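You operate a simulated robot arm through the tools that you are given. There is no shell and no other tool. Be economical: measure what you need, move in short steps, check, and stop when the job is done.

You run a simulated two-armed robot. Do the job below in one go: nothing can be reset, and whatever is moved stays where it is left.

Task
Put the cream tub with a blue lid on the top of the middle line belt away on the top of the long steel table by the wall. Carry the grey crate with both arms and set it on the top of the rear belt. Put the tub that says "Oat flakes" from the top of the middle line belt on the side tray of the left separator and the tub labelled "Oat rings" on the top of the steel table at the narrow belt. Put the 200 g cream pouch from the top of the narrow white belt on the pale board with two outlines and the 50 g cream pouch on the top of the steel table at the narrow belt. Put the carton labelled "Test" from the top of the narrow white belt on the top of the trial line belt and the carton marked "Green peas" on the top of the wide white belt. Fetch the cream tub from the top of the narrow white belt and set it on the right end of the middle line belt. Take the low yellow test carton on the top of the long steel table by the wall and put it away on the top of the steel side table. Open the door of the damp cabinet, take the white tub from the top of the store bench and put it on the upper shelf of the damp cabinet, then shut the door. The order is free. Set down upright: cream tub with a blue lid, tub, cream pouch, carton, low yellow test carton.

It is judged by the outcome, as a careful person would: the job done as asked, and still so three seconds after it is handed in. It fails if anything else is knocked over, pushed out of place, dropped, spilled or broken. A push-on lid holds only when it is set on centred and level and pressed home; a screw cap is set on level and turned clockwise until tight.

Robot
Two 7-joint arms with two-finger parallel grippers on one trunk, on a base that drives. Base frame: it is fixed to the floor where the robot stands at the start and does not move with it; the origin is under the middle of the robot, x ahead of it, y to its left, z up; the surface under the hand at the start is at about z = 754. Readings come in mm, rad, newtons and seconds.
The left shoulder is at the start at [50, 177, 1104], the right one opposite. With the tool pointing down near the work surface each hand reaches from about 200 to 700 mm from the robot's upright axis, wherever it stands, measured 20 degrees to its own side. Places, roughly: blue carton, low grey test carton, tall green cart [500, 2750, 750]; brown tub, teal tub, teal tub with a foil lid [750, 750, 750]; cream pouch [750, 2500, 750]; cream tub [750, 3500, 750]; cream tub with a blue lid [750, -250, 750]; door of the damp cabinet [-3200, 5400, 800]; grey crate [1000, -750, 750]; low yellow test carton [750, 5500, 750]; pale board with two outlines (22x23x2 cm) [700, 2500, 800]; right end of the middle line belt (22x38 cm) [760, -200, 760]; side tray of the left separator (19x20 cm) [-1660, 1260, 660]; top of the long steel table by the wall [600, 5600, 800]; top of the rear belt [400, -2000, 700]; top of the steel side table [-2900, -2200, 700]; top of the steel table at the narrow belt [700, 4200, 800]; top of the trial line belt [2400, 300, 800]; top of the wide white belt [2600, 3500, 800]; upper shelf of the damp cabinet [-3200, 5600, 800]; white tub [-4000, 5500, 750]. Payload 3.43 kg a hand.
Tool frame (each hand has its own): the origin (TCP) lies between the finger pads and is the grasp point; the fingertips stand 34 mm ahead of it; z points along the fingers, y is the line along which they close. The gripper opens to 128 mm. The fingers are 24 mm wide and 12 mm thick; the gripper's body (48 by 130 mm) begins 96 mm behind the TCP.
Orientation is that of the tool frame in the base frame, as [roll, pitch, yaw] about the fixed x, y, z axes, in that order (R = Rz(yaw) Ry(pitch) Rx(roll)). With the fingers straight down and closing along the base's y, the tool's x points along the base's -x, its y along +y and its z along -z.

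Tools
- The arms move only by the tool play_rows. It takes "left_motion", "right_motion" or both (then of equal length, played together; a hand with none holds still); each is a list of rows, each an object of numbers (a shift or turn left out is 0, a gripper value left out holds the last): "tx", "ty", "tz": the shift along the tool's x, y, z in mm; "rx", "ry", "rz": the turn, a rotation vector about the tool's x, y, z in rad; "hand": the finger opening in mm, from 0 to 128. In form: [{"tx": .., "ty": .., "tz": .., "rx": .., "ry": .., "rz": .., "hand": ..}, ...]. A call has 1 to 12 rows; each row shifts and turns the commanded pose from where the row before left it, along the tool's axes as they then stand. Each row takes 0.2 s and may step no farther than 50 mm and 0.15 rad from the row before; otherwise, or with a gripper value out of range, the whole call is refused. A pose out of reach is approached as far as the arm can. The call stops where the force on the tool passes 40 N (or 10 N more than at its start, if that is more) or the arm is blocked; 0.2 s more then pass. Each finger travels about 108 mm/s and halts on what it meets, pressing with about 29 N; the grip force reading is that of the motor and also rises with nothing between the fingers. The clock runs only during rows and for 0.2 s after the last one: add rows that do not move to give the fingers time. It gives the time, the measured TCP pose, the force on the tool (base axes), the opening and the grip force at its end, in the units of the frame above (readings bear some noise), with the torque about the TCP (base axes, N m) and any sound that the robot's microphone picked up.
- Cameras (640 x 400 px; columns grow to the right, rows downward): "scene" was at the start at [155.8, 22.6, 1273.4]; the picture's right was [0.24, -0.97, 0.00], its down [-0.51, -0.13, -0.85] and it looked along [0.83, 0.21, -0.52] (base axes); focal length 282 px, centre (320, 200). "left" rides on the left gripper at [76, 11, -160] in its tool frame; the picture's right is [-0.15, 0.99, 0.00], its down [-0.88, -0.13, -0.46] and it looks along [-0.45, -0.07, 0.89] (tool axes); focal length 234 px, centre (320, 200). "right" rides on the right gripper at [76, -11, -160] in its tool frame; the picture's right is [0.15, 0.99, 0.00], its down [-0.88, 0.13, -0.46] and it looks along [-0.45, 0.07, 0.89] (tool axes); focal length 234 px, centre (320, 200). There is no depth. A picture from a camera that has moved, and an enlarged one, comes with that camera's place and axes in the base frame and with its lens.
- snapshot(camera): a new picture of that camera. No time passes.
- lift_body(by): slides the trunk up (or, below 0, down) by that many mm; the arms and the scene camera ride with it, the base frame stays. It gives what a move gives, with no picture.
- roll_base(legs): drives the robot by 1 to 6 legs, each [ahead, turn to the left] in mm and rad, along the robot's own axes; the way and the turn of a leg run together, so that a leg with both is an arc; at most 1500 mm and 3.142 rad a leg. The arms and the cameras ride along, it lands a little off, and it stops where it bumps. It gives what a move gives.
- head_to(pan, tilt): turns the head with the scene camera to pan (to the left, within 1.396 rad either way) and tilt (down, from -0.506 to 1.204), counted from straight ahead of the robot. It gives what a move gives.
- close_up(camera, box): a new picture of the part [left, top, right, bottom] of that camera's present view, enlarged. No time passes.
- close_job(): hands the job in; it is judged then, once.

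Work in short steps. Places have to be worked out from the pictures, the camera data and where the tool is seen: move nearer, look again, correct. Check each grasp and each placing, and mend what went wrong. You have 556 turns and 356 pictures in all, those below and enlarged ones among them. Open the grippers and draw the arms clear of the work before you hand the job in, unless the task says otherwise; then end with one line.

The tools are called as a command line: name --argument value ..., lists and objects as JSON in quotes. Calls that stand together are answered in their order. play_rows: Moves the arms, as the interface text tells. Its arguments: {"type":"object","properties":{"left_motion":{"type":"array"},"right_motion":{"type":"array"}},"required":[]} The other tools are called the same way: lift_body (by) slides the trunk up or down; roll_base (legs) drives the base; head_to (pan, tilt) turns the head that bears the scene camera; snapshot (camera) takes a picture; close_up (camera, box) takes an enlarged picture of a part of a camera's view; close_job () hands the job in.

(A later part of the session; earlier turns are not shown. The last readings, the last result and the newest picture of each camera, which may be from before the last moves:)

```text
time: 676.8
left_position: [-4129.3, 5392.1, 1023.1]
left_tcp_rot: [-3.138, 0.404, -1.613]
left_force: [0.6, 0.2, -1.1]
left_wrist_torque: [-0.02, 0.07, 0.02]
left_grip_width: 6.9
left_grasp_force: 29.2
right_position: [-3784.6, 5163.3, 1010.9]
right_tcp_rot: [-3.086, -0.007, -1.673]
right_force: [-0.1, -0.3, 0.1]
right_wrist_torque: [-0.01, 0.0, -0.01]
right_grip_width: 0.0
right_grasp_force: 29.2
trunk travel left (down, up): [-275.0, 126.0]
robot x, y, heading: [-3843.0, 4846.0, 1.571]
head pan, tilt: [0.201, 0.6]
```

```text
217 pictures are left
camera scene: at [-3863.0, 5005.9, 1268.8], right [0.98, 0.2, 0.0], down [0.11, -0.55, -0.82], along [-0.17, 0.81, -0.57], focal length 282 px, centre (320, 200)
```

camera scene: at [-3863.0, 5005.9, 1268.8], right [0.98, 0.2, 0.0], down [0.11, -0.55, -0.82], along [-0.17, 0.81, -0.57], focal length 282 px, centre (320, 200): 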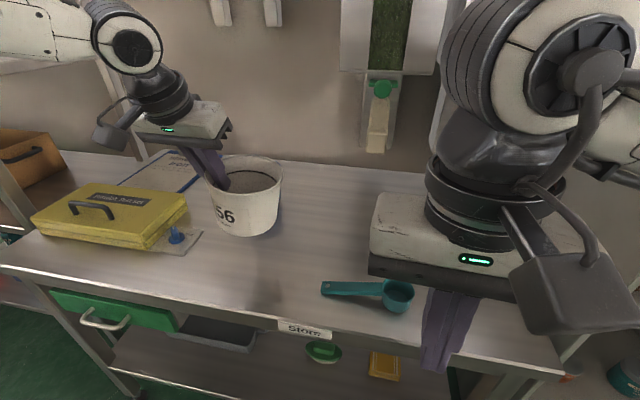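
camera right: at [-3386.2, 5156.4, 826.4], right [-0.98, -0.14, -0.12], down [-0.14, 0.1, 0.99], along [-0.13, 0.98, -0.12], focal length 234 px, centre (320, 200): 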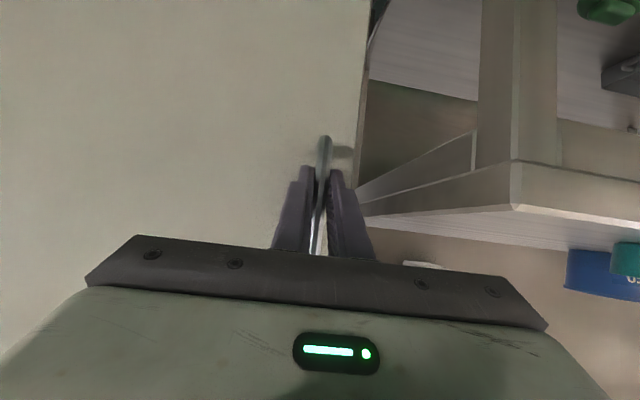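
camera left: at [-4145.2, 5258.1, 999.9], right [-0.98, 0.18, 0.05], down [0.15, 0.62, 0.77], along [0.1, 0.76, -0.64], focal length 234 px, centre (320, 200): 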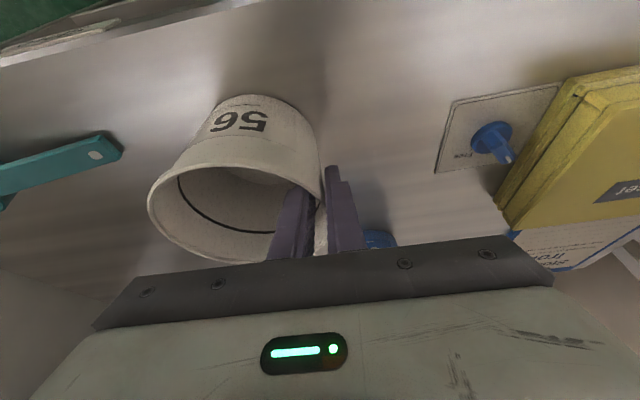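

Tub held by its wall, nearly upright. Raise the right arm out of the way, then drive round to line up with the cabinet (heading 1.3, robot ≈(-3247,4511)).

play_rows --right_motion '[{"tz": -45}, {"tz": -45}, {"tz": -45}, {"tz": -45}, {"tz": -45}, {"tz": -40}, {}]'

roll_base --legs '[[-338, 0], [0, -1.571], [596, 0], [0, 1.3]]'

head_to --pan 0.1 --tilt 0.4

snapshot --camera "scene"

```text
time: 678.4
left_position: [-4128.7, 5392.6, 1023.0]
left_tcp_rot: [-3.136, 0.406, -1.613]
left_force: [-0.9, -0.4, -1.1]
left_wrist_torque: [-0.01, 0.02, 0.0]
left_grip_width: 7.2
left_grasp_force: 28.9
right_position: [-3797.5, 5166.5, 1276.9]
right_tcp_rot: [-3.085, -0.01, -1.672]
right_force: [1.0, -0.8, 0.1]
right_wrist_torque: [-0.01, 0.04, -0.04]
right_grip_width: 0.0
right_grasp_force: 29.1
trunk travel left (down, up): [-275.0, 126.0]
robot x, y, heading: [-3848.0, 4850.2, 1.572]
head pan, tilt: [0.201, 0.6]
```

```text
time: 688.3
left_position: [-2763.3, 4890.6, 1024.2]
left_tcp_rot: [-3.132, 0.409, -3.037]
left_force: [1.6, -2.2, 0.4]
left_wrist_torque: [0.35, 0.17, 0.0]
left_grip_width: 6.4
left_grasp_force: 29.1
right_position: [-2932.2, 4534.4, 1277.0]
right_tcp_rot: [-3.085, -0.008, -3.074]
right_force: [0.0, 0.6, 0.0]
right_wrist_torque: [0.03, 0.0, -0.03]
right_grip_width: 0.1
right_grasp_force: 28.7
trunk travel left (down, up): [-275.0, 126.0]
robot x, y, heading: [-3249.9, 4526.6, 0.168]
head pan, tilt: [0.201, 0.6]
stopped in leg 4: the force on the tool passed its limit at 59 N (the readings are from after the stop); the commanded pose is now the measured one
```

```text
time: 689.0
left_position: [-2763.8, 4890.0, 1023.0]
left_tcp_rot: [-3.132, 0.407, -3.037]
left_force: [1.7, -2.6, -0.7]
left_wrist_torque: [0.46, 0.14, 0.09]
left_grip_width: 6.4
left_grasp_force: 28.8
right_position: [-2931.8, 4535.9, 1275.9]
right_tcp_rot: [-3.085, -0.009, -3.074]
right_force: [-0.7, 0.1, -0.1]
right_wrist_torque: [-0.01, 0.0, -0.03]
right_grip_width: 0.0
right_grasp_force: 28.4
trunk travel left (down, up): [-275.0, 126.0]
robot x, y, heading: [-3255.7, 4526.5, 0.17]
head pan, tilt: [0.099, 0.4]
```

```text
216 pictures are left
camera scene: at [-3095.5, 4561.8, 1287.0], right [0.27, -0.96, 0.0], down [-0.38, -0.1, -0.92], along [0.89, 0.24, -0.39], focal length 282 px, centre (320, 200)
```

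scene: 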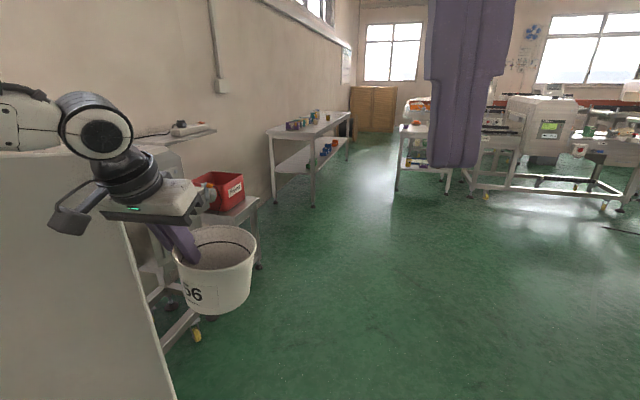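

The swinging left arm touched the door's outside. I back away and come in from the south instead (turn clockwise).

roll_base --legs '[[0, -0.17]]'

roll_base --legs '[[0, -1.571], [500, 0], [0, -1.571], [0, -1.571]]'

snapshot --camera "scene"

```text
time: 690.1
left_position: [-2708.8, 4801.9, 1023.5]
left_tcp_rot: [-3.132, 0.408, 3.077]
left_force: [0.4, 0.3, -0.4]
left_wrist_torque: [0.06, -0.02, -0.01]
left_grip_width: 6.3
left_grasp_force: 29.3
right_position: [-2934.8, 4479.9, 1276.4]
right_tcp_rot: [-3.085, -0.009, 3.039]
right_force: [-0.7, 0.9, -0.1]
right_wrist_torque: [0.02, 0.01, 0.02]
right_grip_width: 0.2
right_grasp_force: 29.2
trunk travel left (down, up): [-275.0, 126.0]
robot x, y, heading: [-3250.3, 4524.5, -0.002]
head pan, tilt: [0.099, 0.4]
```

```text
time: 704.4
left_position: [-3524.5, 4559.4, 1024.3]
left_tcp_rot: [-3.132, 0.407, -1.603]
left_force: [0.7, -0.5, -0.8]
left_wrist_torque: [-0.01, 0.06, 0.02]
left_grip_width: 5.4
left_grasp_force: 29.3
right_position: [-3194.3, 4343.0, 1276.7]
right_tcp_rot: [-3.082, -0.008, -1.643]
right_force: [-0.7, -0.7, -0.3]
right_wrist_torque: [0.01, 0.0, -0.02]
right_grip_width: 0.0
right_grasp_force: 29.3
trunk travel left (down, up): [-275.0, 126.0]
robot x, y, heading: [-3229.4, 4023.0, 1.601]
head pan, tilt: [0.099, 0.4]
```

```text
215 pictures are left
camera scene: at [-3245.5, 4186.9, 1287.0], right [0.99, 0.13, 0.0], down [0.05, -0.39, -0.92], along [-0.12, 0.91, -0.39], focal length 282 px, centre (320, 200)
```

scene: 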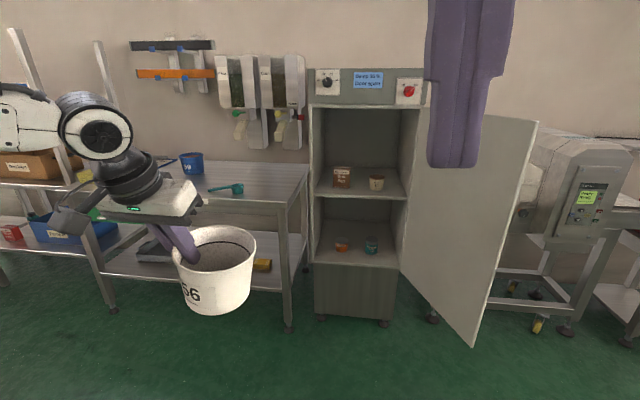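

Clear view: door wide open, shelf with figs and a beige tub. Drive up to the lining-up point and set heading 1.3.

roll_base --legs '[[488, 0], [0, -0.3]]'

head_to --pan 0.3 --tilt 0.45

snapshot --camera "scene"

```text
time: 708.3
left_position: [-3369.5, 5107.6, 1023.8]
left_tcp_rot: [-3.133, 0.41, -1.9]
left_force: [0.2, -0.3, -1.1]
left_wrist_torque: [-0.01, 0.07, 0.02]
left_grip_width: 5.2
left_grasp_force: 28.8
right_position: [-3117.8, 4805.1, 1276.2]
right_tcp_rot: [-3.087, -0.009, -1.938]
right_force: [0.3, -0.7, 0.0]
right_wrist_torque: [-0.01, 0.06, 0.02]
right_grip_width: 0.0
right_grasp_force: 29.4
trunk travel left (down, up): [-275.0, 126.0]
robot x, y, heading: [-3247.3, 4508.6, 1.302]
head pan, tilt: [0.099, 0.4]
```

```text
time: 709.0
left_position: [-3371.0, 5107.9, 1022.9]
left_tcp_rot: [-3.133, 0.408, -1.899]
left_force: [-0.1, -0.1, -0.2]
left_wrist_torque: [0.01, 0.03, 0.0]
left_grip_width: 5.0
left_grasp_force: 29.3
right_position: [-3118.0, 4804.8, 1276.8]
right_tcp_rot: [-3.084, -0.009, -1.939]
right_force: [0.2, 1.1, -0.2]
right_wrist_torque: [-0.01, 0.0, 0.03]
right_grip_width: 0.0
right_grasp_force: 28.5
trunk travel left (down, up): [-275.0, 126.0]
robot x, y, heading: [-3246.7, 4512.3, 1.304]
head pan, tilt: [0.3, 0.45]
```

```text
214 pictures are left
camera scene: at [-3230.5, 4670.6, 1282.4], right [1.0, 0.03, 0.0], down [0.01, -0.43, -0.9], along [-0.03, 0.9, -0.44], focal length 282 px, centre (320, 200)
```

scene: 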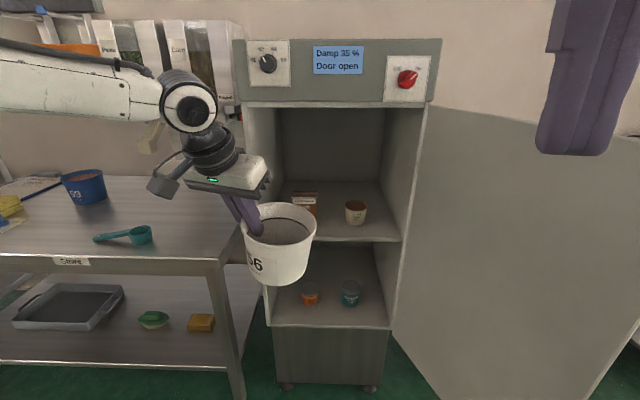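

Lower the hand to z≈925 (tub bottom ≈848, shelf ≈812) and drive in 330 mm.

play_rows --left_motion '[{"tx": 13, "tz": 31}, {"tx": 13, "tz": 31}, {"tx": 13, "tz": 30}, {}]'

roll_base --legs '[[250, 0]]'

snapshot --camera "scene"

snapshot --camera "left"

```text
time: 710.0
left_position: [-3368.6, 5108.1, 923.7]
left_tcp_rot: [-3.133, 0.409, -1.899]
left_force: [0.3, 1.0, -1.1]
left_wrist_torque: [0.02, 0.04, -0.01]
left_grip_width: 5.2
left_grasp_force: 29.6
right_position: [-3118.8, 4804.8, 1275.8]
right_tcp_rot: [-3.084, -0.009, -1.939]
right_force: [-0.3, 0.8, 0.7]
right_wrist_torque: [0.01, -0.02, 0.0]
right_grip_width: 0.0
right_grasp_force: 28.9
trunk travel left (down, up): [-275.0, 126.0]
robot x, y, heading: [-3239.5, 4511.9, 1.307]
head pan, tilt: [0.3, 0.45]
```

```text
time: 711.8
left_position: [-3299.9, 5353.8, 922.3]
left_tcp_rot: [-3.132, 0.409, -1.902]
left_force: [-0.2, -0.5, -1.2]
left_wrist_torque: [-0.01, 0.07, 0.02]
left_grip_width: 5.1
left_grasp_force: 29.0
right_position: [-3050.5, 5050.2, 1276.3]
right_tcp_rot: [-3.085, -0.009, -1.942]
right_force: [0.7, -0.2, -0.3]
right_wrist_torque: [-0.03, 0.0, 0.0]
right_grip_width: 0.0
right_grasp_force: 29.4
trunk travel left (down, up): [-275.0, 126.0]
robot x, y, heading: [-3176.9, 4753.5, 1.303]
head pan, tilt: [0.3, 0.45]
```

```text
213 pictures are left
camera scene: at [-3162.9, 4915.5, 1282.3], right [1.0, 0.03, 0.0], down [0.01, -0.44, -0.9], along [-0.03, 0.9, -0.44], focal length 282 px, centre (320, 200)
```

scene: 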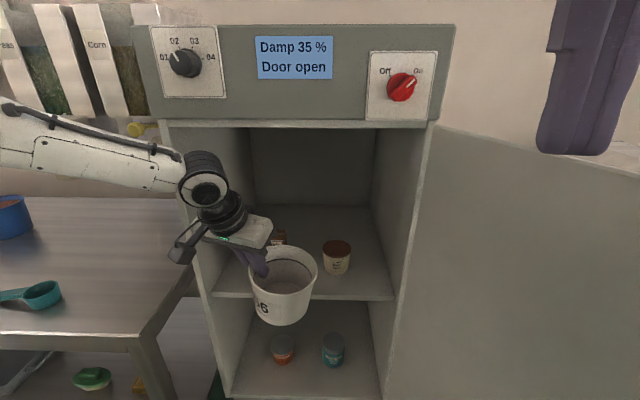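

```text
212 pictures are left
camera left: at [-3354.7, 5231.6, 1039.7], right [-0.89, 0.45, 0.05], down [0.32, 0.55, 0.77], along [0.32, 0.7, -0.64], focal length 234 px, centre (320, 200)
```

left: 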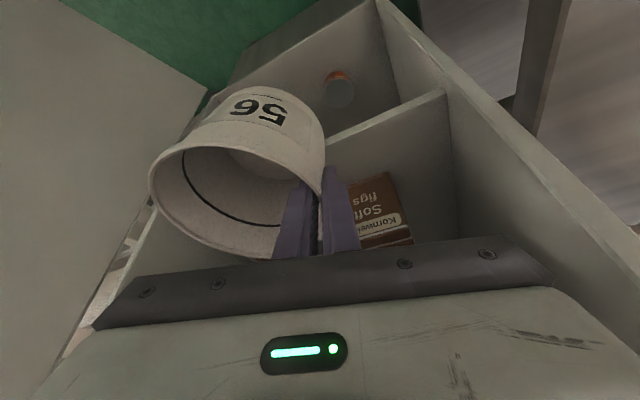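

Figs carton is just ahead-left, so I go 85 mm further and 10 mm right.

play_rows --left_motion '[{"ty": -10}, {}]'

roll_base --legs '[[85, 0]]'

snapshot --camera "scene"

snapshot --camera "left"

```text
time: 712.4
left_position: [-3289.9, 5350.6, 923.3]
left_tcp_rot: [-3.132, 0.408, -1.902]
left_force: [-0.6, 0.7, -1.0]
left_wrist_torque: [0.02, 0.05, -0.01]
left_grip_width: 4.6
left_grasp_force: 28.9
right_position: [-3049.3, 5049.7, 1275.6]
right_tcp_rot: [-3.082, -0.009, -1.943]
right_force: [0.2, 0.0, 0.2]
right_wrist_torque: [0.01, 0.03, -0.02]
right_grip_width: 0.1
right_grasp_force: 28.8
trunk travel left (down, up): [-275.0, 126.0]
robot x, y, heading: [-3176.1, 4755.8, 1.304]
head pan, tilt: [0.3, 0.45]
```

```text
time: 713.5
left_position: [-3267.3, 5431.5, 923.6]
left_tcp_rot: [-3.134, 0.409, -1.907]
left_force: [-0.5, 0.5, -1.1]
left_wrist_torque: [-0.01, 0.06, -0.02]
left_grip_width: 4.8
left_grasp_force: 28.6
right_position: [-3028.5, 5131.0, 1274.4]
right_tcp_rot: [-3.083, -0.008, -1.943]
right_force: [-1.4, 0.9, 0.6]
right_wrist_torque: [-0.05, 0.0, -0.03]
right_grip_width: 0.2
right_grasp_force: 28.7
trunk travel left (down, up): [-275.0, 126.0]
robot x, y, heading: [-3154.7, 4836.1, 1.3]
head pan, tilt: [0.3, 0.45]
```

```text
211 pictures are left
camera scene: at [-3140.4, 4997.0, 1282.2], right [1.0, 0.03, 0.0], down [0.01, -0.44, -0.9], along [-0.03, 0.9, -0.44], focal length 282 px, centre (320, 200)
```

scene: 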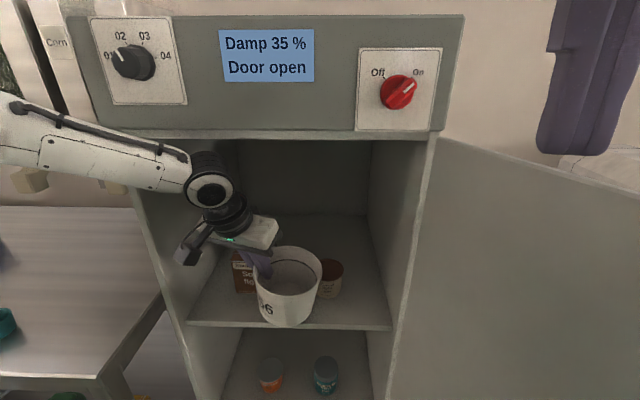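

```text
210 pictures are left
camera left: at [-3322.7, 5309.9, 1040.0], right [-0.89, 0.45, 0.05], down [0.32, 0.55, 0.77], along [0.32, 0.7, -0.64], focal length 234 px, centre (320, 200)
```

left: 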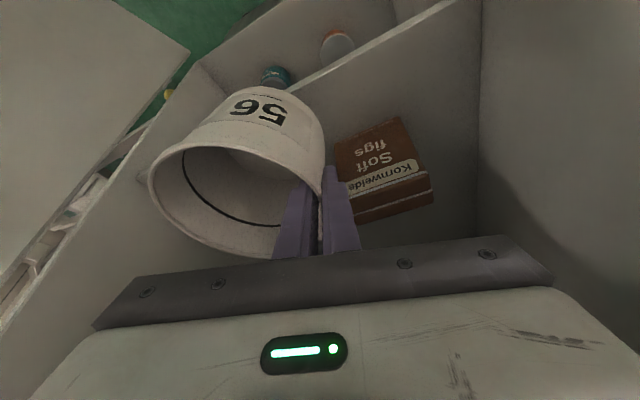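

Clear of the figs carton. Lower onto the shelf in small steps.

play_rows --left_motion '[{"tx": 2, "tz": 4.6}, {"tx": 2, "tz": 4.6}, {"tx": 2, "tz": 4.6}, {"tx": 2, "tz": 4.6}, {"tx": 2, "tz": 4.6}]'

close_up --camera "scene" --box '[180, 190, 400, 350]'

```text
time: 714.7
left_position: [-3268.9, 5428.8, 900.3]
left_tcp_rot: [-3.135, 0.409, -1.903]
left_force: [0.7, -0.6, -1.2]
left_wrist_torque: [0.02, 0.04, 0.02]
left_grip_width: 5.0
left_grasp_force: 29.3
right_position: [-3028.4, 5130.7, 1277.5]
right_tcp_rot: [-3.085, -0.009, -1.941]
right_force: [-0.8, 0.6, -0.1]
right_wrist_torque: [0.01, 0.0, 0.01]
right_grip_width: 0.0
right_grasp_force: 29.0
trunk travel left (down, up): [-275.0, 126.0]
robot x, y, heading: [-3157.1, 4835.8, 1.3]
head pan, tilt: [0.3, 0.45]
```

```text
2.50 times, centred on (290, 270) of scene
camera zoom: at [-3140.7, 4996.2, 1282.4], right [1.0, 0.03, 0.0], down [0.01, -0.44, -0.9], along [-0.03, 0.9, -0.44], focal length 704 px, centre (395, 25)
```

zoom: 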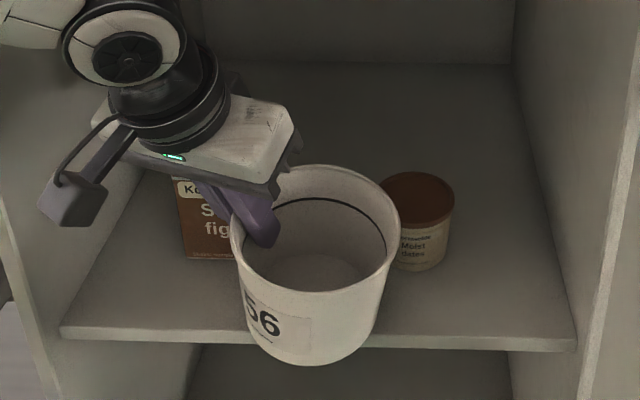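

The tub base would overhang the shelf front, so I go 20 mm further in and 17 mm left, between the figs and the dates.

play_rows --left_motion '[{"tx": -9, "ty": 8, "tz": 4}, {"tx": -9, "ty": 9, "tz": 3.5}, {}]'

play_rows --left_motion '[{"tx": 1.6, "tz": 3.7}, {"tx": 1.6, "tz": 3.7}, {"tx": 1.6, "tz": 3.7}, {"tx": 1.6, "tz": 3.7}]'

close_up --camera "scene" --box '[180, 190, 400, 350]'

```text
time: 715.5
left_position: [-3278.1, 5454.0, 897.4]
left_tcp_rot: [-3.133, 0.408, -1.905]
left_force: [0.4, -1.0, -0.2]
left_wrist_torque: [-0.05, -0.05, -0.02]
left_grip_width: 4.8
left_grasp_force: 28.9
right_position: [-3028.4, 5130.5, 1275.5]
right_tcp_rot: [-3.084, -0.009, -1.943]
right_force: [0.4, -0.7, 0.6]
right_wrist_torque: [0.01, 0.02, 0.01]
right_grip_width: 0.0
right_grasp_force: 29.2
trunk travel left (down, up): [-275.0, 126.0]
robot x, y, heading: [-3155.7, 4835.7, 1.306]
head pan, tilt: [0.3, 0.45]
```

```text
time: 716.5
left_position: [-3277.3, 5454.3, 883.9]
left_tcp_rot: [-3.132, 0.411, -1.902]
left_force: [-6.8, 0.4, 14.9]
left_wrist_torque: [-0.72, -0.89, -0.17]
left_grip_width: 7.6
left_grasp_force: 29.1
right_position: [-3028.8, 5130.3, 1276.9]
right_tcp_rot: [-3.085, -0.006, -1.943]
right_force: [0.5, -0.1, 0.7]
right_wrist_torque: [-0.01, -0.01, 0.03]
right_grip_width: 0.0
right_grasp_force: 29.2
trunk travel left (down, up): [-275.0, 126.0]
robot x, y, heading: [-3155.2, 4832.5, 1.299]
head pan, tilt: [0.3, 0.45]
```

```text
2.50 times, centred on (290, 270) of scene
camera zoom: at [-3141.0, 4994.8, 1282.6], right [1.0, 0.03, 0.0], down [0.01, -0.43, -0.9], along [-0.03, 0.9, -0.43], focal length 704 px, centre (395, 25)
```

zoom: 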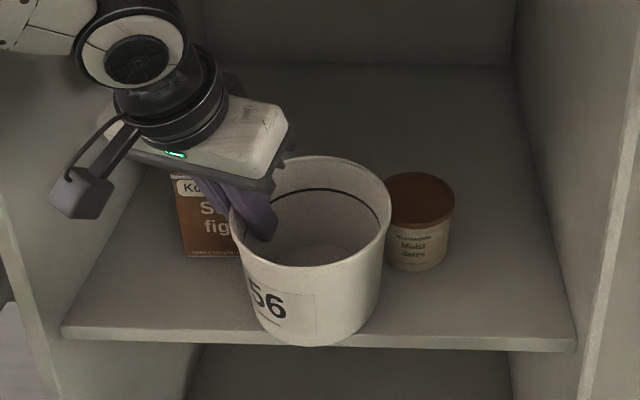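

In contact with the shelf (15 N). Rim should sit further in for the door, which I'll do by a gentle push afterwards. Open slightly and lift out along the finger axis.

play_rows --left_motion '[{"tx": -0.8, "tz": -1.8}, {"hand": 26}, {}, {}]'

play_rows --left_motion '[{"tz": -15}, {"tz": -20}, {"tz": -21}, {}]'

close_up --camera "scene" --box '[180, 190, 400, 350]'

```text
time: 717.5
left_position: [-3278.1, 5454.4, 885.4]
left_tcp_rot: [-3.133, 0.408, -1.903]
left_force: [0.2, -1.0, -0.1]
left_wrist_torque: [-0.05, 0.02, -0.02]
left_grip_width: 26.0
left_grasp_force: 0.1
right_position: [-3028.3, 5130.9, 1275.4]
right_tcp_rot: [-3.084, -0.009, -1.943]
right_force: [-0.1, -0.9, -1.0]
right_wrist_torque: [0.01, -0.03, 0.03]
right_grip_width: 0.0
right_grasp_force: 28.8
trunk travel left (down, up): [-275.0, 126.0]
robot x, y, heading: [-3158.3, 4834.9, 1.302]
head pan, tilt: [0.3, 0.45]
```

```text
time: 718.5
left_position: [-3285.5, 5434.6, 935.8]
left_tcp_rot: [-3.132, 0.41, -1.904]
left_force: [0.2, 0.4, 0.2]
left_wrist_torque: [-0.03, 0.01, -0.01]
left_grip_width: 25.6
left_grasp_force: 0.0
right_position: [-3028.3, 5131.1, 1275.3]
right_tcp_rot: [-3.085, -0.008, -1.942]
right_force: [0.0, 0.3, -0.8]
right_wrist_torque: [-0.01, 0.02, -0.01]
right_grip_width: 0.1
right_grasp_force: 29.0
trunk travel left (down, up): [-275.0, 126.0]
robot x, y, heading: [-3152.9, 4835.4, 1.301]
head pan, tilt: [0.3, 0.45]
```

```text
2.50 times, centred on (290, 270) of scene
camera zoom: at [-3140.6, 4996.2, 1282.4], right [1.0, 0.03, 0.0], down [0.01, -0.44, -0.9], along [-0.03, 0.9, -0.44], focal length 704 px, centre (395, 25)
```

zoom: 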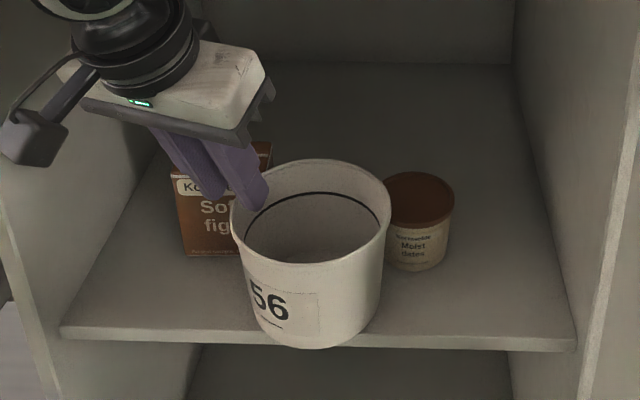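

The tub stands upright on the upper shelf. Now withdraw, close the hand and come to the tub's front for a gentle push in.

roll_base --legs '[[-150, 0]]'

play_rows --left_motion '[{"ty": -38, "hand": 0}, {"ty": -38}, {"tx": 13, "tz": 31}, {"tx": 14, "tz": 31}, {}]'

snapshot --camera "scene"

snapshot --camera "left"

```text
time: 719.9
left_position: [-3326.0, 5291.8, 936.8]
left_tcp_rot: [-3.132, 0.41, -1.902]
left_force: [-0.2, 0.5, -0.5]
left_wrist_torque: [0.0, -0.01, 0.0]
left_grip_width: 26.0
left_grasp_force: 0.1
right_position: [-3067.9, 4988.8, 1275.7]
right_tcp_rot: [-3.083, -0.007, -1.94]
right_force: [-0.4, 0.4, -0.2]
right_wrist_torque: [-0.01, -0.01, 0.03]
right_grip_width: 0.0
right_grasp_force: 28.8
trunk travel left (down, up): [-275.0, 126.0]
robot x, y, heading: [-3194.3, 4695.3, 1.305]
head pan, tilt: [0.3, 0.45]
```

```text
time: 721.1
left_position: [-3251.5, 5267.5, 870.6]
left_tcp_rot: [-3.133, 0.409, -1.904]
left_force: [-0.2, -0.5, 0.8]
left_wrist_torque: [0.0, -0.03, 0.06]
left_grip_width: 0.1
left_grasp_force: 29.1
right_position: [-3066.4, 4989.6, 1276.0]
right_tcp_rot: [-3.084, -0.009, -1.942]
right_force: [-0.1, 0.3, -0.7]
right_wrist_torque: [0.03, 0.0, -0.03]
right_grip_width: 0.1
right_grasp_force: 29.1
trunk travel left (down, up): [-275.0, 126.0]
robot x, y, heading: [-3194.9, 4690.3, 1.308]
head pan, tilt: [0.3, 0.45]
```

```text
206 pictures are left
camera scene: at [-3179.8, 4854.3, 1282.4], right [1.0, 0.03, 0.0], down [0.01, -0.43, -0.9], along [-0.03, 0.9, -0.44], focal length 282 px, centre (320, 200)
```

scene: 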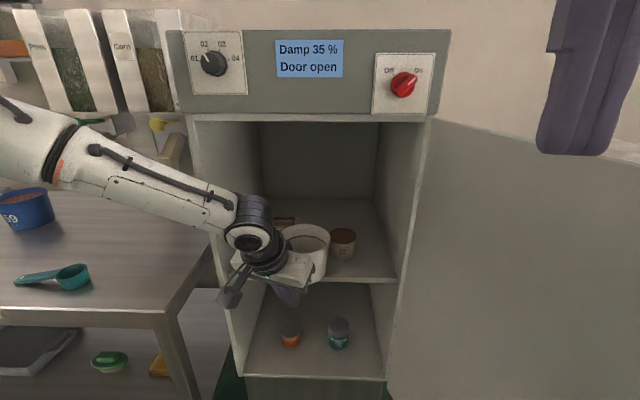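

```text
205 pictures are left
camera left: at [-3306.4, 5145.9, 986.6], right [-0.89, 0.45, 0.05], down [0.32, 0.55, 0.77], along [0.32, 0.7, -0.64], focal length 234 px, centre (320, 200)
```

left: 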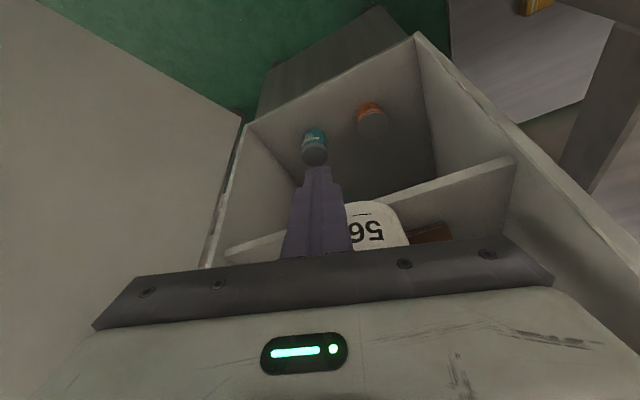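

The fist is in front of the tub. Drive 70 mm, then push in small steps.

roll_base --legs '[[72, 0]]'

play_rows --left_motion '[{"tx": -4.6, "tz": 2}, {"tx": -4.6, "tz": 2}, {"tx": -4.6, "tz": 2}, {"tx": -4.6, "tz": 2}, {}]'

close_up --camera "scene" --box '[190, 180, 410, 340]'

```text
time: 722.1
left_position: [-3231.8, 5337.9, 868.9]
left_tcp_rot: [-3.134, 0.409, -1.903]
left_force: [-0.6, 0.5, -0.5]
left_wrist_torque: [-0.08, -0.03, -0.02]
left_grip_width: 0.1
left_grasp_force: 29.4
right_position: [-3047.3, 5059.5, 1276.4]
right_tcp_rot: [-3.084, -0.009, -1.942]
right_force: [0.5, -0.3, -0.5]
right_wrist_torque: [-0.06, 0.01, 0.02]
right_grip_width: 0.2
right_grasp_force: 29.1
trunk travel left (down, up): [-275.0, 126.0]
robot x, y, heading: [-3175.6, 4762.2, 1.302]
head pan, tilt: [0.3, 0.45]
```

```text
time: 723.3
left_position: [-3225.6, 5356.8, 871.0]
left_tcp_rot: [-3.132, 0.407, -1.904]
left_force: [-0.4, -0.9, -0.5]
left_wrist_torque: [-0.02, -0.02, 0.0]
left_grip_width: 0.2
left_grasp_force: 28.8
right_position: [-3048.1, 5058.9, 1276.8]
right_tcp_rot: [-3.083, -0.008, -1.943]
right_force: [0.2, 0.6, -0.3]
right_wrist_torque: [0.0, 0.01, 0.02]
right_grip_width: 0.0
right_grasp_force: 28.5
trunk travel left (down, up): [-275.0, 126.0]
robot x, y, heading: [-3176.0, 4765.4, 1.302]
head pan, tilt: [0.3, 0.45]
```

```text
2.50 times, centred on (300, 260) of scene
camera zoom: at [-3160.4, 4924.3, 1282.4], right [1.0, 0.03, 0.0], down [0.01, -0.43, -0.9], along [-0.03, 0.9, -0.44], focal length 704 px, centre (370, 50)
```

zoom: 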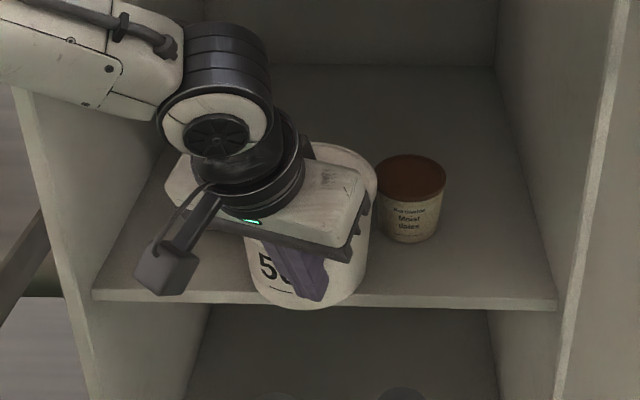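

Not touching yet; continue.

play_rows --left_motion '[{"tx": -4.6, "tz": 2}, {"tx": -4.6, "tz": 2}, {"tx": -4.6, "tz": 2}, {"tx": -4.6, "tz": 2}, {}]'

close_up --camera "scene" --box '[190, 180, 410, 340]'

```text
time: 724.5
left_position: [-3217.6, 5375.9, 870.5]
left_tcp_rot: [-3.134, 0.41, -1.905]
left_force: [-0.2, -0.7, 0.3]
left_wrist_torque: [0.03, -0.02, 0.0]
left_grip_width: 0.1
left_grasp_force: 29.4
right_position: [-3047.1, 5057.8, 1275.1]
right_tcp_rot: [-3.084, -0.009, -1.942]
right_force: [-0.6, -1.0, -0.2]
right_wrist_torque: [0.0, -0.04, -0.02]
right_grip_width: 0.2
right_grasp_force: 29.0
trunk travel left (down, up): [-275.0, 126.0]
robot x, y, heading: [-3176.1, 4762.2, 1.3]
head pan, tilt: [0.3, 0.45]
```

```text
2.50 times, centred on (300, 260) of scene
camera zoom: at [-3160.4, 4924.3, 1282.4], right [1.0, 0.03, 0.0], down [0.01, -0.43, -0.9], along [-0.03, 0.9, -0.44], focal length 704 px, centre (370, 50)
```

zoom: 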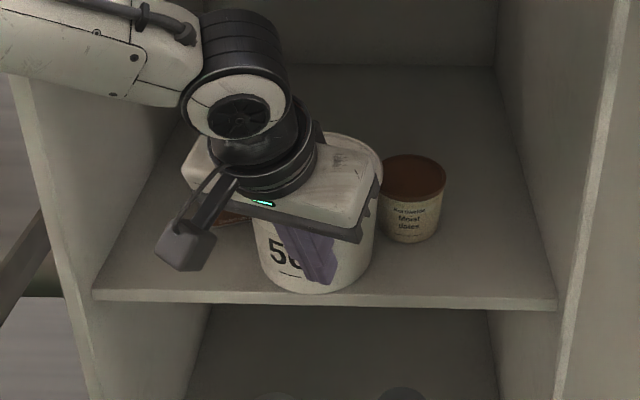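

The tub moved in ~17 mm. Back the fist off 60 mm to see the gaps.

roll_base --legs '[[-120, 0]]'

play_rows --left_motion '[{"ty": 45}, {"ty": 45}, {"ty": 30}, {}]'

close_up --camera "scene" --box '[200, 170, 420, 330]'

```text
time: 725.7
left_position: [-3252.7, 5260.6, 871.6]
left_tcp_rot: [-3.132, 0.411, -1.901]
left_force: [0.4, -0.6, 0.1]
left_wrist_torque: [0.01, 0.03, -0.01]
left_grip_width: 0.0
left_grasp_force: 29.1
right_position: [-3080.2, 4943.7, 1276.3]
right_tcp_rot: [-3.085, -0.007, -1.939]
right_force: [0.1, -0.5, 0.1]
right_wrist_torque: [0.06, 0.0, 0.0]
right_grip_width: 0.0
right_grasp_force: 28.5
trunk travel left (down, up): [-275.0, 126.0]
robot x, y, heading: [-3209.3, 4646.3, 1.306]
head pan, tilt: [0.3, 0.45]
```

```text
time: 726.7
left_position: [-3363.5, 5301.1, 866.3]
left_tcp_rot: [-3.134, 0.409, -1.901]
left_force: [0.1, -0.2, 0.2]
left_wrist_torque: [0.05, -0.03, -0.02]
left_grip_width: 0.0
left_grasp_force: 29.3
right_position: [-3079.7, 4942.6, 1274.8]
right_tcp_rot: [-3.084, -0.009, -1.939]
right_force: [0.1, -0.2, 0.2]
right_wrist_torque: [0.01, 0.03, 0.02]
right_grip_width: 0.0
right_grasp_force: 29.1
trunk travel left (down, up): [-275.0, 126.0]
robot x, y, heading: [-3208.8, 4644.7, 1.309]
head pan, tilt: [0.3, 0.45]
```

```text
2.50 times, centred on (310, 250) of scene
camera zoom: at [-3192.4, 4808.8, 1282.4], right [1.0, 0.03, 0.0], down [0.01, -0.43, -0.9], along [-0.03, 0.9, -0.44], focal length 704 px, centre (345, 75)
```

zoom: 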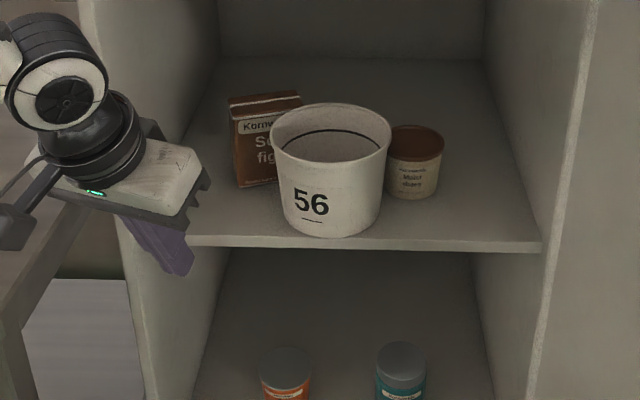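

Tub is fully on the shelf between figs and dates. Now to close the door: retreat, draw the left hand back, and bring the right hand to the right side of the door.

roll_base --legs '[[-160, 0]]'

play_rows --left_motion '[{"tx": 44, "tz": -19}, {"tx": 44, "tz": -19}, {"tx": 44, "tz": -19}, {"tx": 44, "tz": -19}, {"tz": -30}, {"tz": -30}, {"tz": -30}, {"tz": -30}, {}, {}]' --right_motion '[{"ty": -45}, {"ty": -45}, {"ty": -45}, {"ty": -45}, {"ty": -45}, {"ty": -45}, {"ty": -45}, {"tz": 45}, {"tz": 45}, {"tz": 45}]'

head_to --pan -0.3 --tilt 0.4

snapshot --camera "scene"

```text
time: 728.2
left_position: [-3408.3, 5144.7, 867.6]
left_tcp_rot: [-3.133, 0.408, -1.9]
left_force: [0.3, 0.0, 0.4]
left_wrist_torque: [0.0, 0.0, 0.0]
left_grip_width: 0.0
left_grasp_force: 28.8
right_position: [-3122.8, 4787.1, 1275.6]
right_tcp_rot: [-3.082, -0.007, -1.937]
right_force: [0.6, -0.6, 0.2]
right_wrist_torque: [0.04, -0.03, 0.0]
right_grip_width: 0.0
right_grasp_force: 29.2
trunk travel left (down, up): [-275.0, 126.0]
robot x, y, heading: [-3244.8, 4492.3, 1.305]
head pan, tilt: [0.3, 0.45]
```

```text
time: 730.4
left_position: [-3487.6, 4919.0, 976.9]
left_tcp_rot: [-3.133, 0.409, -1.899]
left_force: [0.3, 0.2, -0.1]
left_wrist_torque: [-0.01, 0.05, 0.01]
left_grip_width: 0.0
left_grasp_force: 29.2
right_position: [-2845.0, 4734.1, 1095.6]
right_tcp_rot: [-3.084, -0.007, -1.942]
right_force: [-0.2, -0.2, 0.1]
right_wrist_torque: [0.0, 0.0, 0.05]
right_grip_width: 0.0
right_grasp_force: 28.6
right hand out of reach, approached as far as the arm can: row 4, 5, 6, 7
trunk travel left (down, up): [-275.0, 126.0]
robot x, y, heading: [-3246.9, 4492.1, 1.307]
head pan, tilt: [0.3, 0.45]
```

```text
time: 731.4
left_position: [-3487.3, 4918.3, 976.5]
left_tcp_rot: [-3.132, 0.406, -1.9]
left_force: [0.0, -0.5, 0.3]
left_wrist_torque: [-0.02, 0.01, 0.02]
left_grip_width: 0.2
left_grasp_force: 29.4
right_position: [-2846.5, 4733.1, 1095.8]
right_tcp_rot: [-3.083, -0.007, -1.939]
right_force: [-0.5, 1.3, 0.3]
right_wrist_torque: [0.01, 0.02, 0.01]
right_grip_width: 0.0
right_grasp_force: 28.8
trunk travel left (down, up): [-275.0, 126.0]
robot x, y, heading: [-3249.2, 4489.4, 1.308]
head pan, tilt: [-0.3, 0.4]
```

```text
201 pictures are left
camera scene: at [-3182.3, 4639.6, 1287.1], right [0.85, -0.53, 0.0], down [-0.21, -0.33, -0.92], along [0.49, 0.78, -0.39], focal length 282 px, centre (320, 200)
```

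scene: 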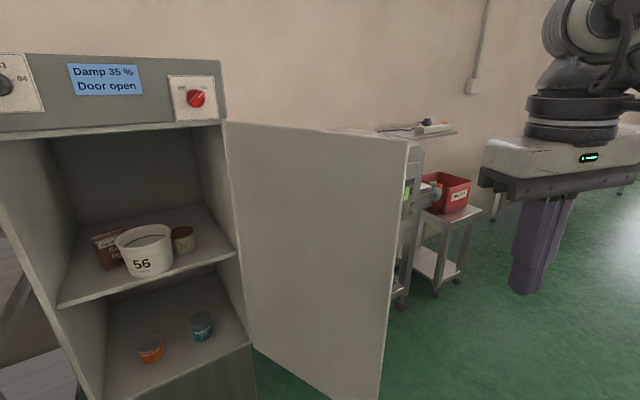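

Turn right, advance, lower the right fist, then sweep left to swing the door closed.

roll_base --legs '[[0, -0.3], [200, 0]]'

play_rows --right_motion '[{"tz": 45}, {"tz": 45}, {"tz": 45}, {}]'

roll_base --legs '[[0, 0.6], [0, 0.3]]'

snapshot --camera "scene"

```text
time: 734.0
left_position: [-3234.2, 5140.3, 978.1]
left_tcp_rot: [-3.133, 0.408, -2.211]
left_force: [-0.2, -1.3, -0.6]
left_wrist_torque: [-0.03, 0.03, -0.02]
left_grip_width: 0.0
left_grasp_force: 29.1
right_position: [-2682.8, 4766.5, 1095.4]
right_tcp_rot: [-3.085, -0.009, -2.252]
right_force: [0.4, 0.4, 0.2]
right_wrist_torque: [0.04, 0.01, 0.03]
right_grip_width: 0.1
right_grasp_force: 29.3
trunk travel left (down, up): [-275.0, 126.0]
robot x, y, heading: [-3138.8, 4659.8, 0.99]
head pan, tilt: [-0.3, 0.4]
```

```text
time: 735.0
left_position: [-3235.2, 5140.3, 976.9]
left_tcp_rot: [-3.132, 0.408, -2.213]
left_force: [1.1, 0.0, -0.6]
left_wrist_torque: [0.0, 0.01, -0.01]
left_grip_width: 0.0
left_grasp_force: 29.0
right_position: [-2678.8, 4758.7, 961.9]
right_tcp_rot: [-3.085, -0.006, -2.252]
right_force: [0.2, 0.9, 0.1]
right_wrist_torque: [-0.03, -0.01, 0.0]
right_grip_width: 0.1
right_grasp_force: 28.7
trunk travel left (down, up): [-275.0, 126.0]
robot x, y, heading: [-3140.4, 4661.1, 0.99]
head pan, tilt: [-0.3, 0.4]
```

```text
time: 738.0
left_position: [-3570.4, 4892.4, 977.8]
left_tcp_rot: [-3.132, 0.406, -1.329]
left_force: [0.5, 0.6, -0.2]
left_wrist_torque: [-0.02, -0.04, 0.03]
left_grip_width: 0.0
left_grasp_force: 29.0
right_position: [-2922.0, 5079.2, 962.6]
right_tcp_rot: [-3.084, -0.01, -1.372]
right_force: [-0.6, -0.3, 0.3]
right_wrist_torque: [-0.02, 0.01, 0.01]
right_grip_width: 0.1
right_grasp_force: 29.2
trunk travel left (down, up): [-275.0, 126.0]
robot x, y, heading: [-3141.1, 4662.8, 1.875]
head pan, tilt: [-0.3, 0.4]
```

```text
200 pictures are left
camera scene: at [-3162.3, 4821.3, 1287.1], right [1.0, 0.0, 0.0], down [0.0, -0.39, -0.92], along [0.0, 0.92, -0.39], focal length 282 px, centre (320, 200)
```

scene: 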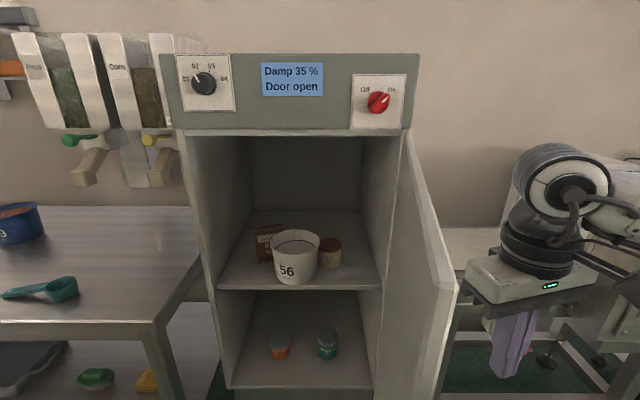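

Works. Keep turning left to swing it further closed.

roll_base --legs '[[0, 0.35]]'

roll_base --legs '[[0, 0.3]]'

head_to --pan -0.7 --tilt 0.4

snapshot --camera "scene"

```text
time: 739.4
left_position: [-3622.6, 4732.4, 977.8]
left_tcp_rot: [-3.133, 0.41, -0.985]
left_force: [-0.3, -1.6, 0.4]
left_wrist_torque: [0.01, -0.01, 0.03]
left_grip_width: 0.1
left_grasp_force: 29.2
right_position: [-3075.7, 5127.2, 962.6]
right_tcp_rot: [-3.083, -0.008, -1.024]
right_force: [0.1, 0.3, -0.4]
right_wrist_torque: [0.01, -0.05, 0.0]
right_grip_width: 0.3
right_grasp_force: 29.3
trunk travel left (down, up): [-275.0, 126.0]
robot x, y, heading: [-3142.5, 4657.6, 2.222]
head pan, tilt: [-0.3, 0.4]
```

```text
time: 740.8
left_position: [-3622.7, 4588.8, 978.2]
left_tcp_rot: [-3.133, 0.408, -0.693]
left_force: [-0.2, -0.5, -0.1]
left_wrist_torque: [0.02, -0.03, -0.01]
left_grip_width: 0.1
left_grasp_force: 28.7
right_position: [-3212.0, 5126.8, 961.9]
right_tcp_rot: [-3.083, -0.008, -0.733]
right_force: [0.5, -0.2, 0.5]
right_wrist_torque: [0.02, 0.03, 0.03]
right_grip_width: 0.0
right_grasp_force: 28.7
trunk travel left (down, up): [-275.0, 126.0]
robot x, y, heading: [-3138.3, 4659.8, 2.51]
head pan, tilt: [-0.3, 0.4]
```

```text
time: 741.6
left_position: [-3621.6, 4590.3, 977.8]
left_tcp_rot: [-3.133, 0.409, -0.693]
left_force: [0.1, 0.1, 0.1]
left_wrist_torque: [-0.02, -0.02, 0.0]
left_grip_width: 0.0
left_grasp_force: 29.0
right_position: [-3212.8, 5124.7, 961.6]
right_tcp_rot: [-3.084, -0.008, -0.734]
right_force: [0.0, -0.1, -0.1]
right_wrist_torque: [0.02, -0.03, -0.03]
right_grip_width: 0.0
right_grasp_force: 28.9
trunk travel left (down, up): [-275.0, 126.0]
robot x, y, heading: [-3142.3, 4659.0, 2.51]
head pan, tilt: [-0.7, 0.4]
```

```text
199 pictures are left
camera scene: at [-3219.6, 4793.1, 1287.1], right [0.97, 0.24, 0.0], down [0.09, -0.38, -0.92], along [-0.22, 0.89, -0.39], focal length 282 px, centre (320, 200)
```

scene: 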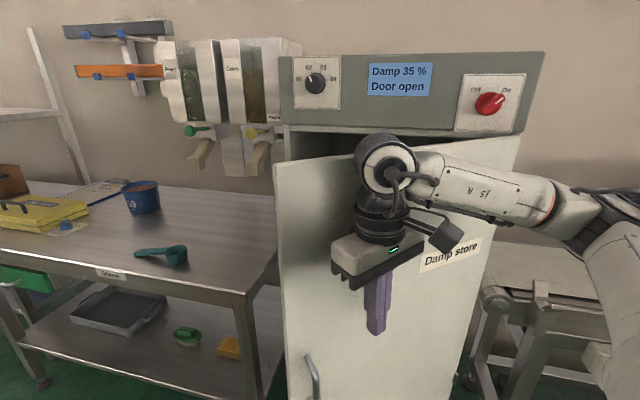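

Door now ~35° from closed. Reposition for a straight push: back off, shift west, face the cabinet with the right fist in front of the door's handle side.

roll_base --legs '[[0, -0.94], [-200, 0], [0, 1.571], [340, 0], [0, -1.571]]'

play_rows --right_motion '[{"ty": 45}, {"ty": 45}, {"ty": 45}, {"ty": 45}, {}]'

head_to --pan -0.1 --tilt 0.4

snapshot --camera "scene"

```text
time: 755.0
left_position: [-3839.9, 4786.5, 976.4]
left_tcp_rot: [-3.132, 0.408, -1.584]
left_force: [-0.4, -0.3, -0.1]
left_wrist_torque: [-0.03, -0.02, 0.0]
left_grip_width: 0.2
left_grasp_force: 29.1
right_position: [-3164.7, 4803.6, 963.2]
right_tcp_rot: [-3.085, -0.011, -1.624]
right_force: [-0.3, 0.0, 0.3]
right_wrist_torque: [-0.01, -0.02, 0.01]
right_grip_width: 0.0
right_grasp_force: 29.3
trunk travel left (down, up): [-275.0, 126.0]
robot x, y, heading: [-3477.2, 4457.4, 1.619]
head pan, tilt: [-0.7, 0.4]
```

```text
time: 756.2
left_position: [-3838.2, 4786.4, 977.3]
left_tcp_rot: [-3.134, 0.407, -1.585]
left_force: [0.6, -0.4, -0.1]
left_wrist_torque: [-0.01, 0.0, 0.02]
left_grip_width: 0.1
left_grasp_force: 29.2
right_position: [-3344.4, 4812.5, 952.5]
right_tcp_rot: [-3.084, -0.007, -1.624]
right_force: [-0.3, 0.6, -0.2]
right_wrist_torque: [-0.02, -0.04, 0.0]
right_grip_width: 0.0
right_grasp_force: 28.7
trunk travel left (down, up): [-275.0, 126.0]
robot x, y, heading: [-3478.7, 4451.3, 1.62]
head pan, tilt: [-0.7, 0.4]
```

```text
time: 757.2
left_position: [-3838.9, 4785.9, 976.6]
left_tcp_rot: [-3.133, 0.408, -1.586]
left_force: [-0.5, 0.2, -0.6]
left_wrist_torque: [0.01, -0.01, -0.04]
left_grip_width: 0.0
left_grasp_force: 29.2
right_position: [-3344.1, 4813.5, 952.1]
right_tcp_rot: [-3.084, -0.008, -1.626]
right_force: [-0.8, -0.6, 1.1]
right_wrist_torque: [-0.03, 0.0, 0.0]
right_grip_width: 0.0
right_grasp_force: 29.4
trunk travel left (down, up): [-275.0, 126.0]
robot x, y, heading: [-3481.4, 4456.4, 1.618]
head pan, tilt: [-0.099, 0.4]
```

```text
198 pictures are left
camera scene: at [-3480.1, 4618.1, 1287.1], right [1.0, -0.05, 0.0], down [-0.02, -0.39, -0.92], along [0.05, 0.92, -0.39], focal length 282 px, centre (320, 200)
```

scene: 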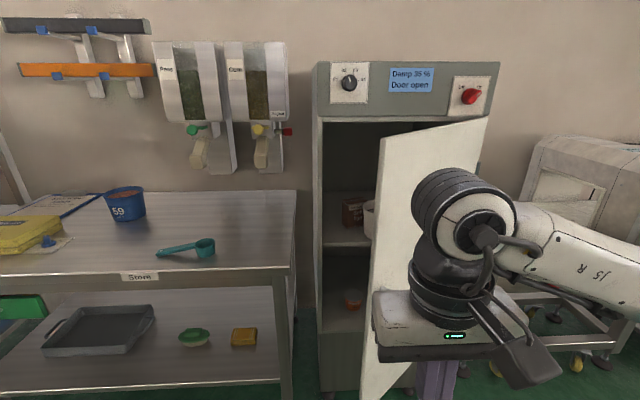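

Drive forward pushing the door; first 330 mm.

roll_base --legs '[[330, 0]]'

roll_base --legs '[[100, 0]]'

snapshot --camera "scene"

```text
time: 759.4
left_position: [-3855.6, 5117.4, 978.0]
left_tcp_rot: [-3.133, 0.408, -1.585]
left_force: [-0.1, 0.7, -0.7]
left_wrist_torque: [0.0, 0.02, 0.0]
left_grip_width: 0.0
left_grasp_force: 29.4
right_position: [-3360.9, 5145.8, 952.3]
right_tcp_rot: [-3.082, -0.008, -1.624]
right_force: [-0.2, -0.6, 0.3]
right_wrist_torque: [-0.03, 0.01, 0.01]
right_grip_width: 0.0
right_grasp_force: 28.8
trunk travel left (down, up): [-275.0, 126.0]
robot x, y, heading: [-3494.6, 4788.6, 1.619]
head pan, tilt: [-0.099, 0.4]
```

```text
time: 760.6
left_position: [-3859.7, 5218.6, 977.3]
left_tcp_rot: [-3.134, 0.408, -1.586]
left_force: [-0.1, 0.5, -0.4]
left_wrist_torque: [-0.07, 0.0, -0.03]
left_grip_width: 0.1
left_grasp_force: 29.3
right_position: [-3364.6, 5244.2, 952.0]
right_tcp_rot: [-3.085, -0.009, -1.626]
right_force: [-0.4, 0.2, 0.4]
right_wrist_torque: [-0.01, 0.05, 0.0]
right_grip_width: 0.0
right_grasp_force: 28.7
trunk travel left (down, up): [-275.0, 126.0]
robot x, y, heading: [-3503.0, 4883.8, 1.617]
head pan, tilt: [-0.099, 0.4]
```

```text
197 pictures are left
camera scene: at [-3501.3, 5050.5, 1286.9], right [1.0, -0.05, 0.0], down [-0.02, -0.39, -0.92], along [0.05, 0.92, -0.39], focal length 282 px, centre (320, 200)
```

scene: 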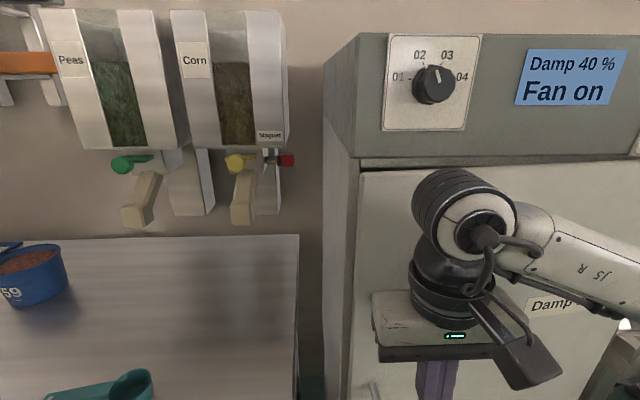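

The display reads "Fan on" — nearly shut. Press a bit more until it seats.

roll_base --legs '[[60, 0]]'

roll_base --legs '[[-250, 0]]'

snapshot --camera "scene"

```text
time: 761.6
left_position: [-3862.2, 5277.3, 976.6]
left_tcp_rot: [-3.134, 0.407, -1.584]
left_force: [-0.6, -0.1, -0.2]
left_wrist_torque: [-0.03, -0.02, 0.01]
left_grip_width: 0.1
left_grasp_force: 28.9
right_position: [-3368.3, 5304.7, 951.1]
right_tcp_rot: [-3.085, -0.009, -1.624]
right_force: [-0.3, 0.8, 0.2]
right_wrist_torque: [-0.03, 0.0, 0.02]
right_grip_width: 0.0
right_grasp_force: 29.1
trunk travel left (down, up): [-275.0, 126.0]
robot x, y, heading: [-3504.6, 4946.3, 1.621]
head pan, tilt: [-0.099, 0.4]
```

```text
time: 763.4
left_position: [-3848.8, 5030.7, 976.9]
left_tcp_rot: [-3.133, 0.41, -1.589]
left_force: [-0.2, -0.1, 0.1]
left_wrist_torque: [0.01, 0.03, 0.01]
left_grip_width: 0.0
left_grasp_force: 28.8
right_position: [-3355.2, 5057.8, 952.8]
right_tcp_rot: [-3.083, -0.006, -1.628]
right_force: [-0.7, -0.2, 0.3]
right_wrist_torque: [0.01, 0.02, 0.01]
right_grip_width: 0.1
right_grasp_force: 28.9
trunk travel left (down, up): [-275.0, 126.0]
robot x, y, heading: [-3493.0, 4701.1, 1.618]
head pan, tilt: [-0.099, 0.4]
```

```text
196 pictures are left
camera scene: at [-3492.1, 4861.9, 1287.2], right [1.0, -0.05, 0.0], down [-0.02, -0.39, -0.92], along [0.05, 0.92, -0.39], focal length 282 px, centre (320, 200)
```

scene: 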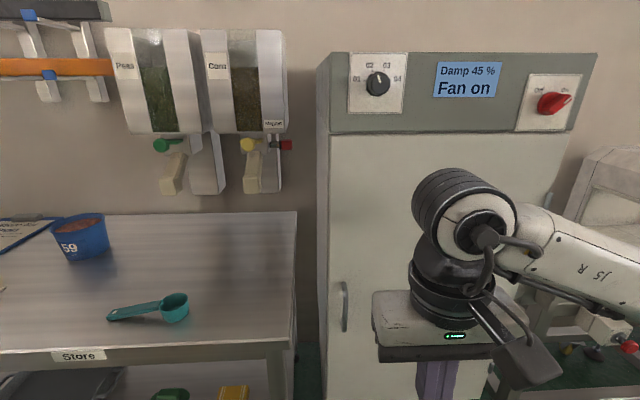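

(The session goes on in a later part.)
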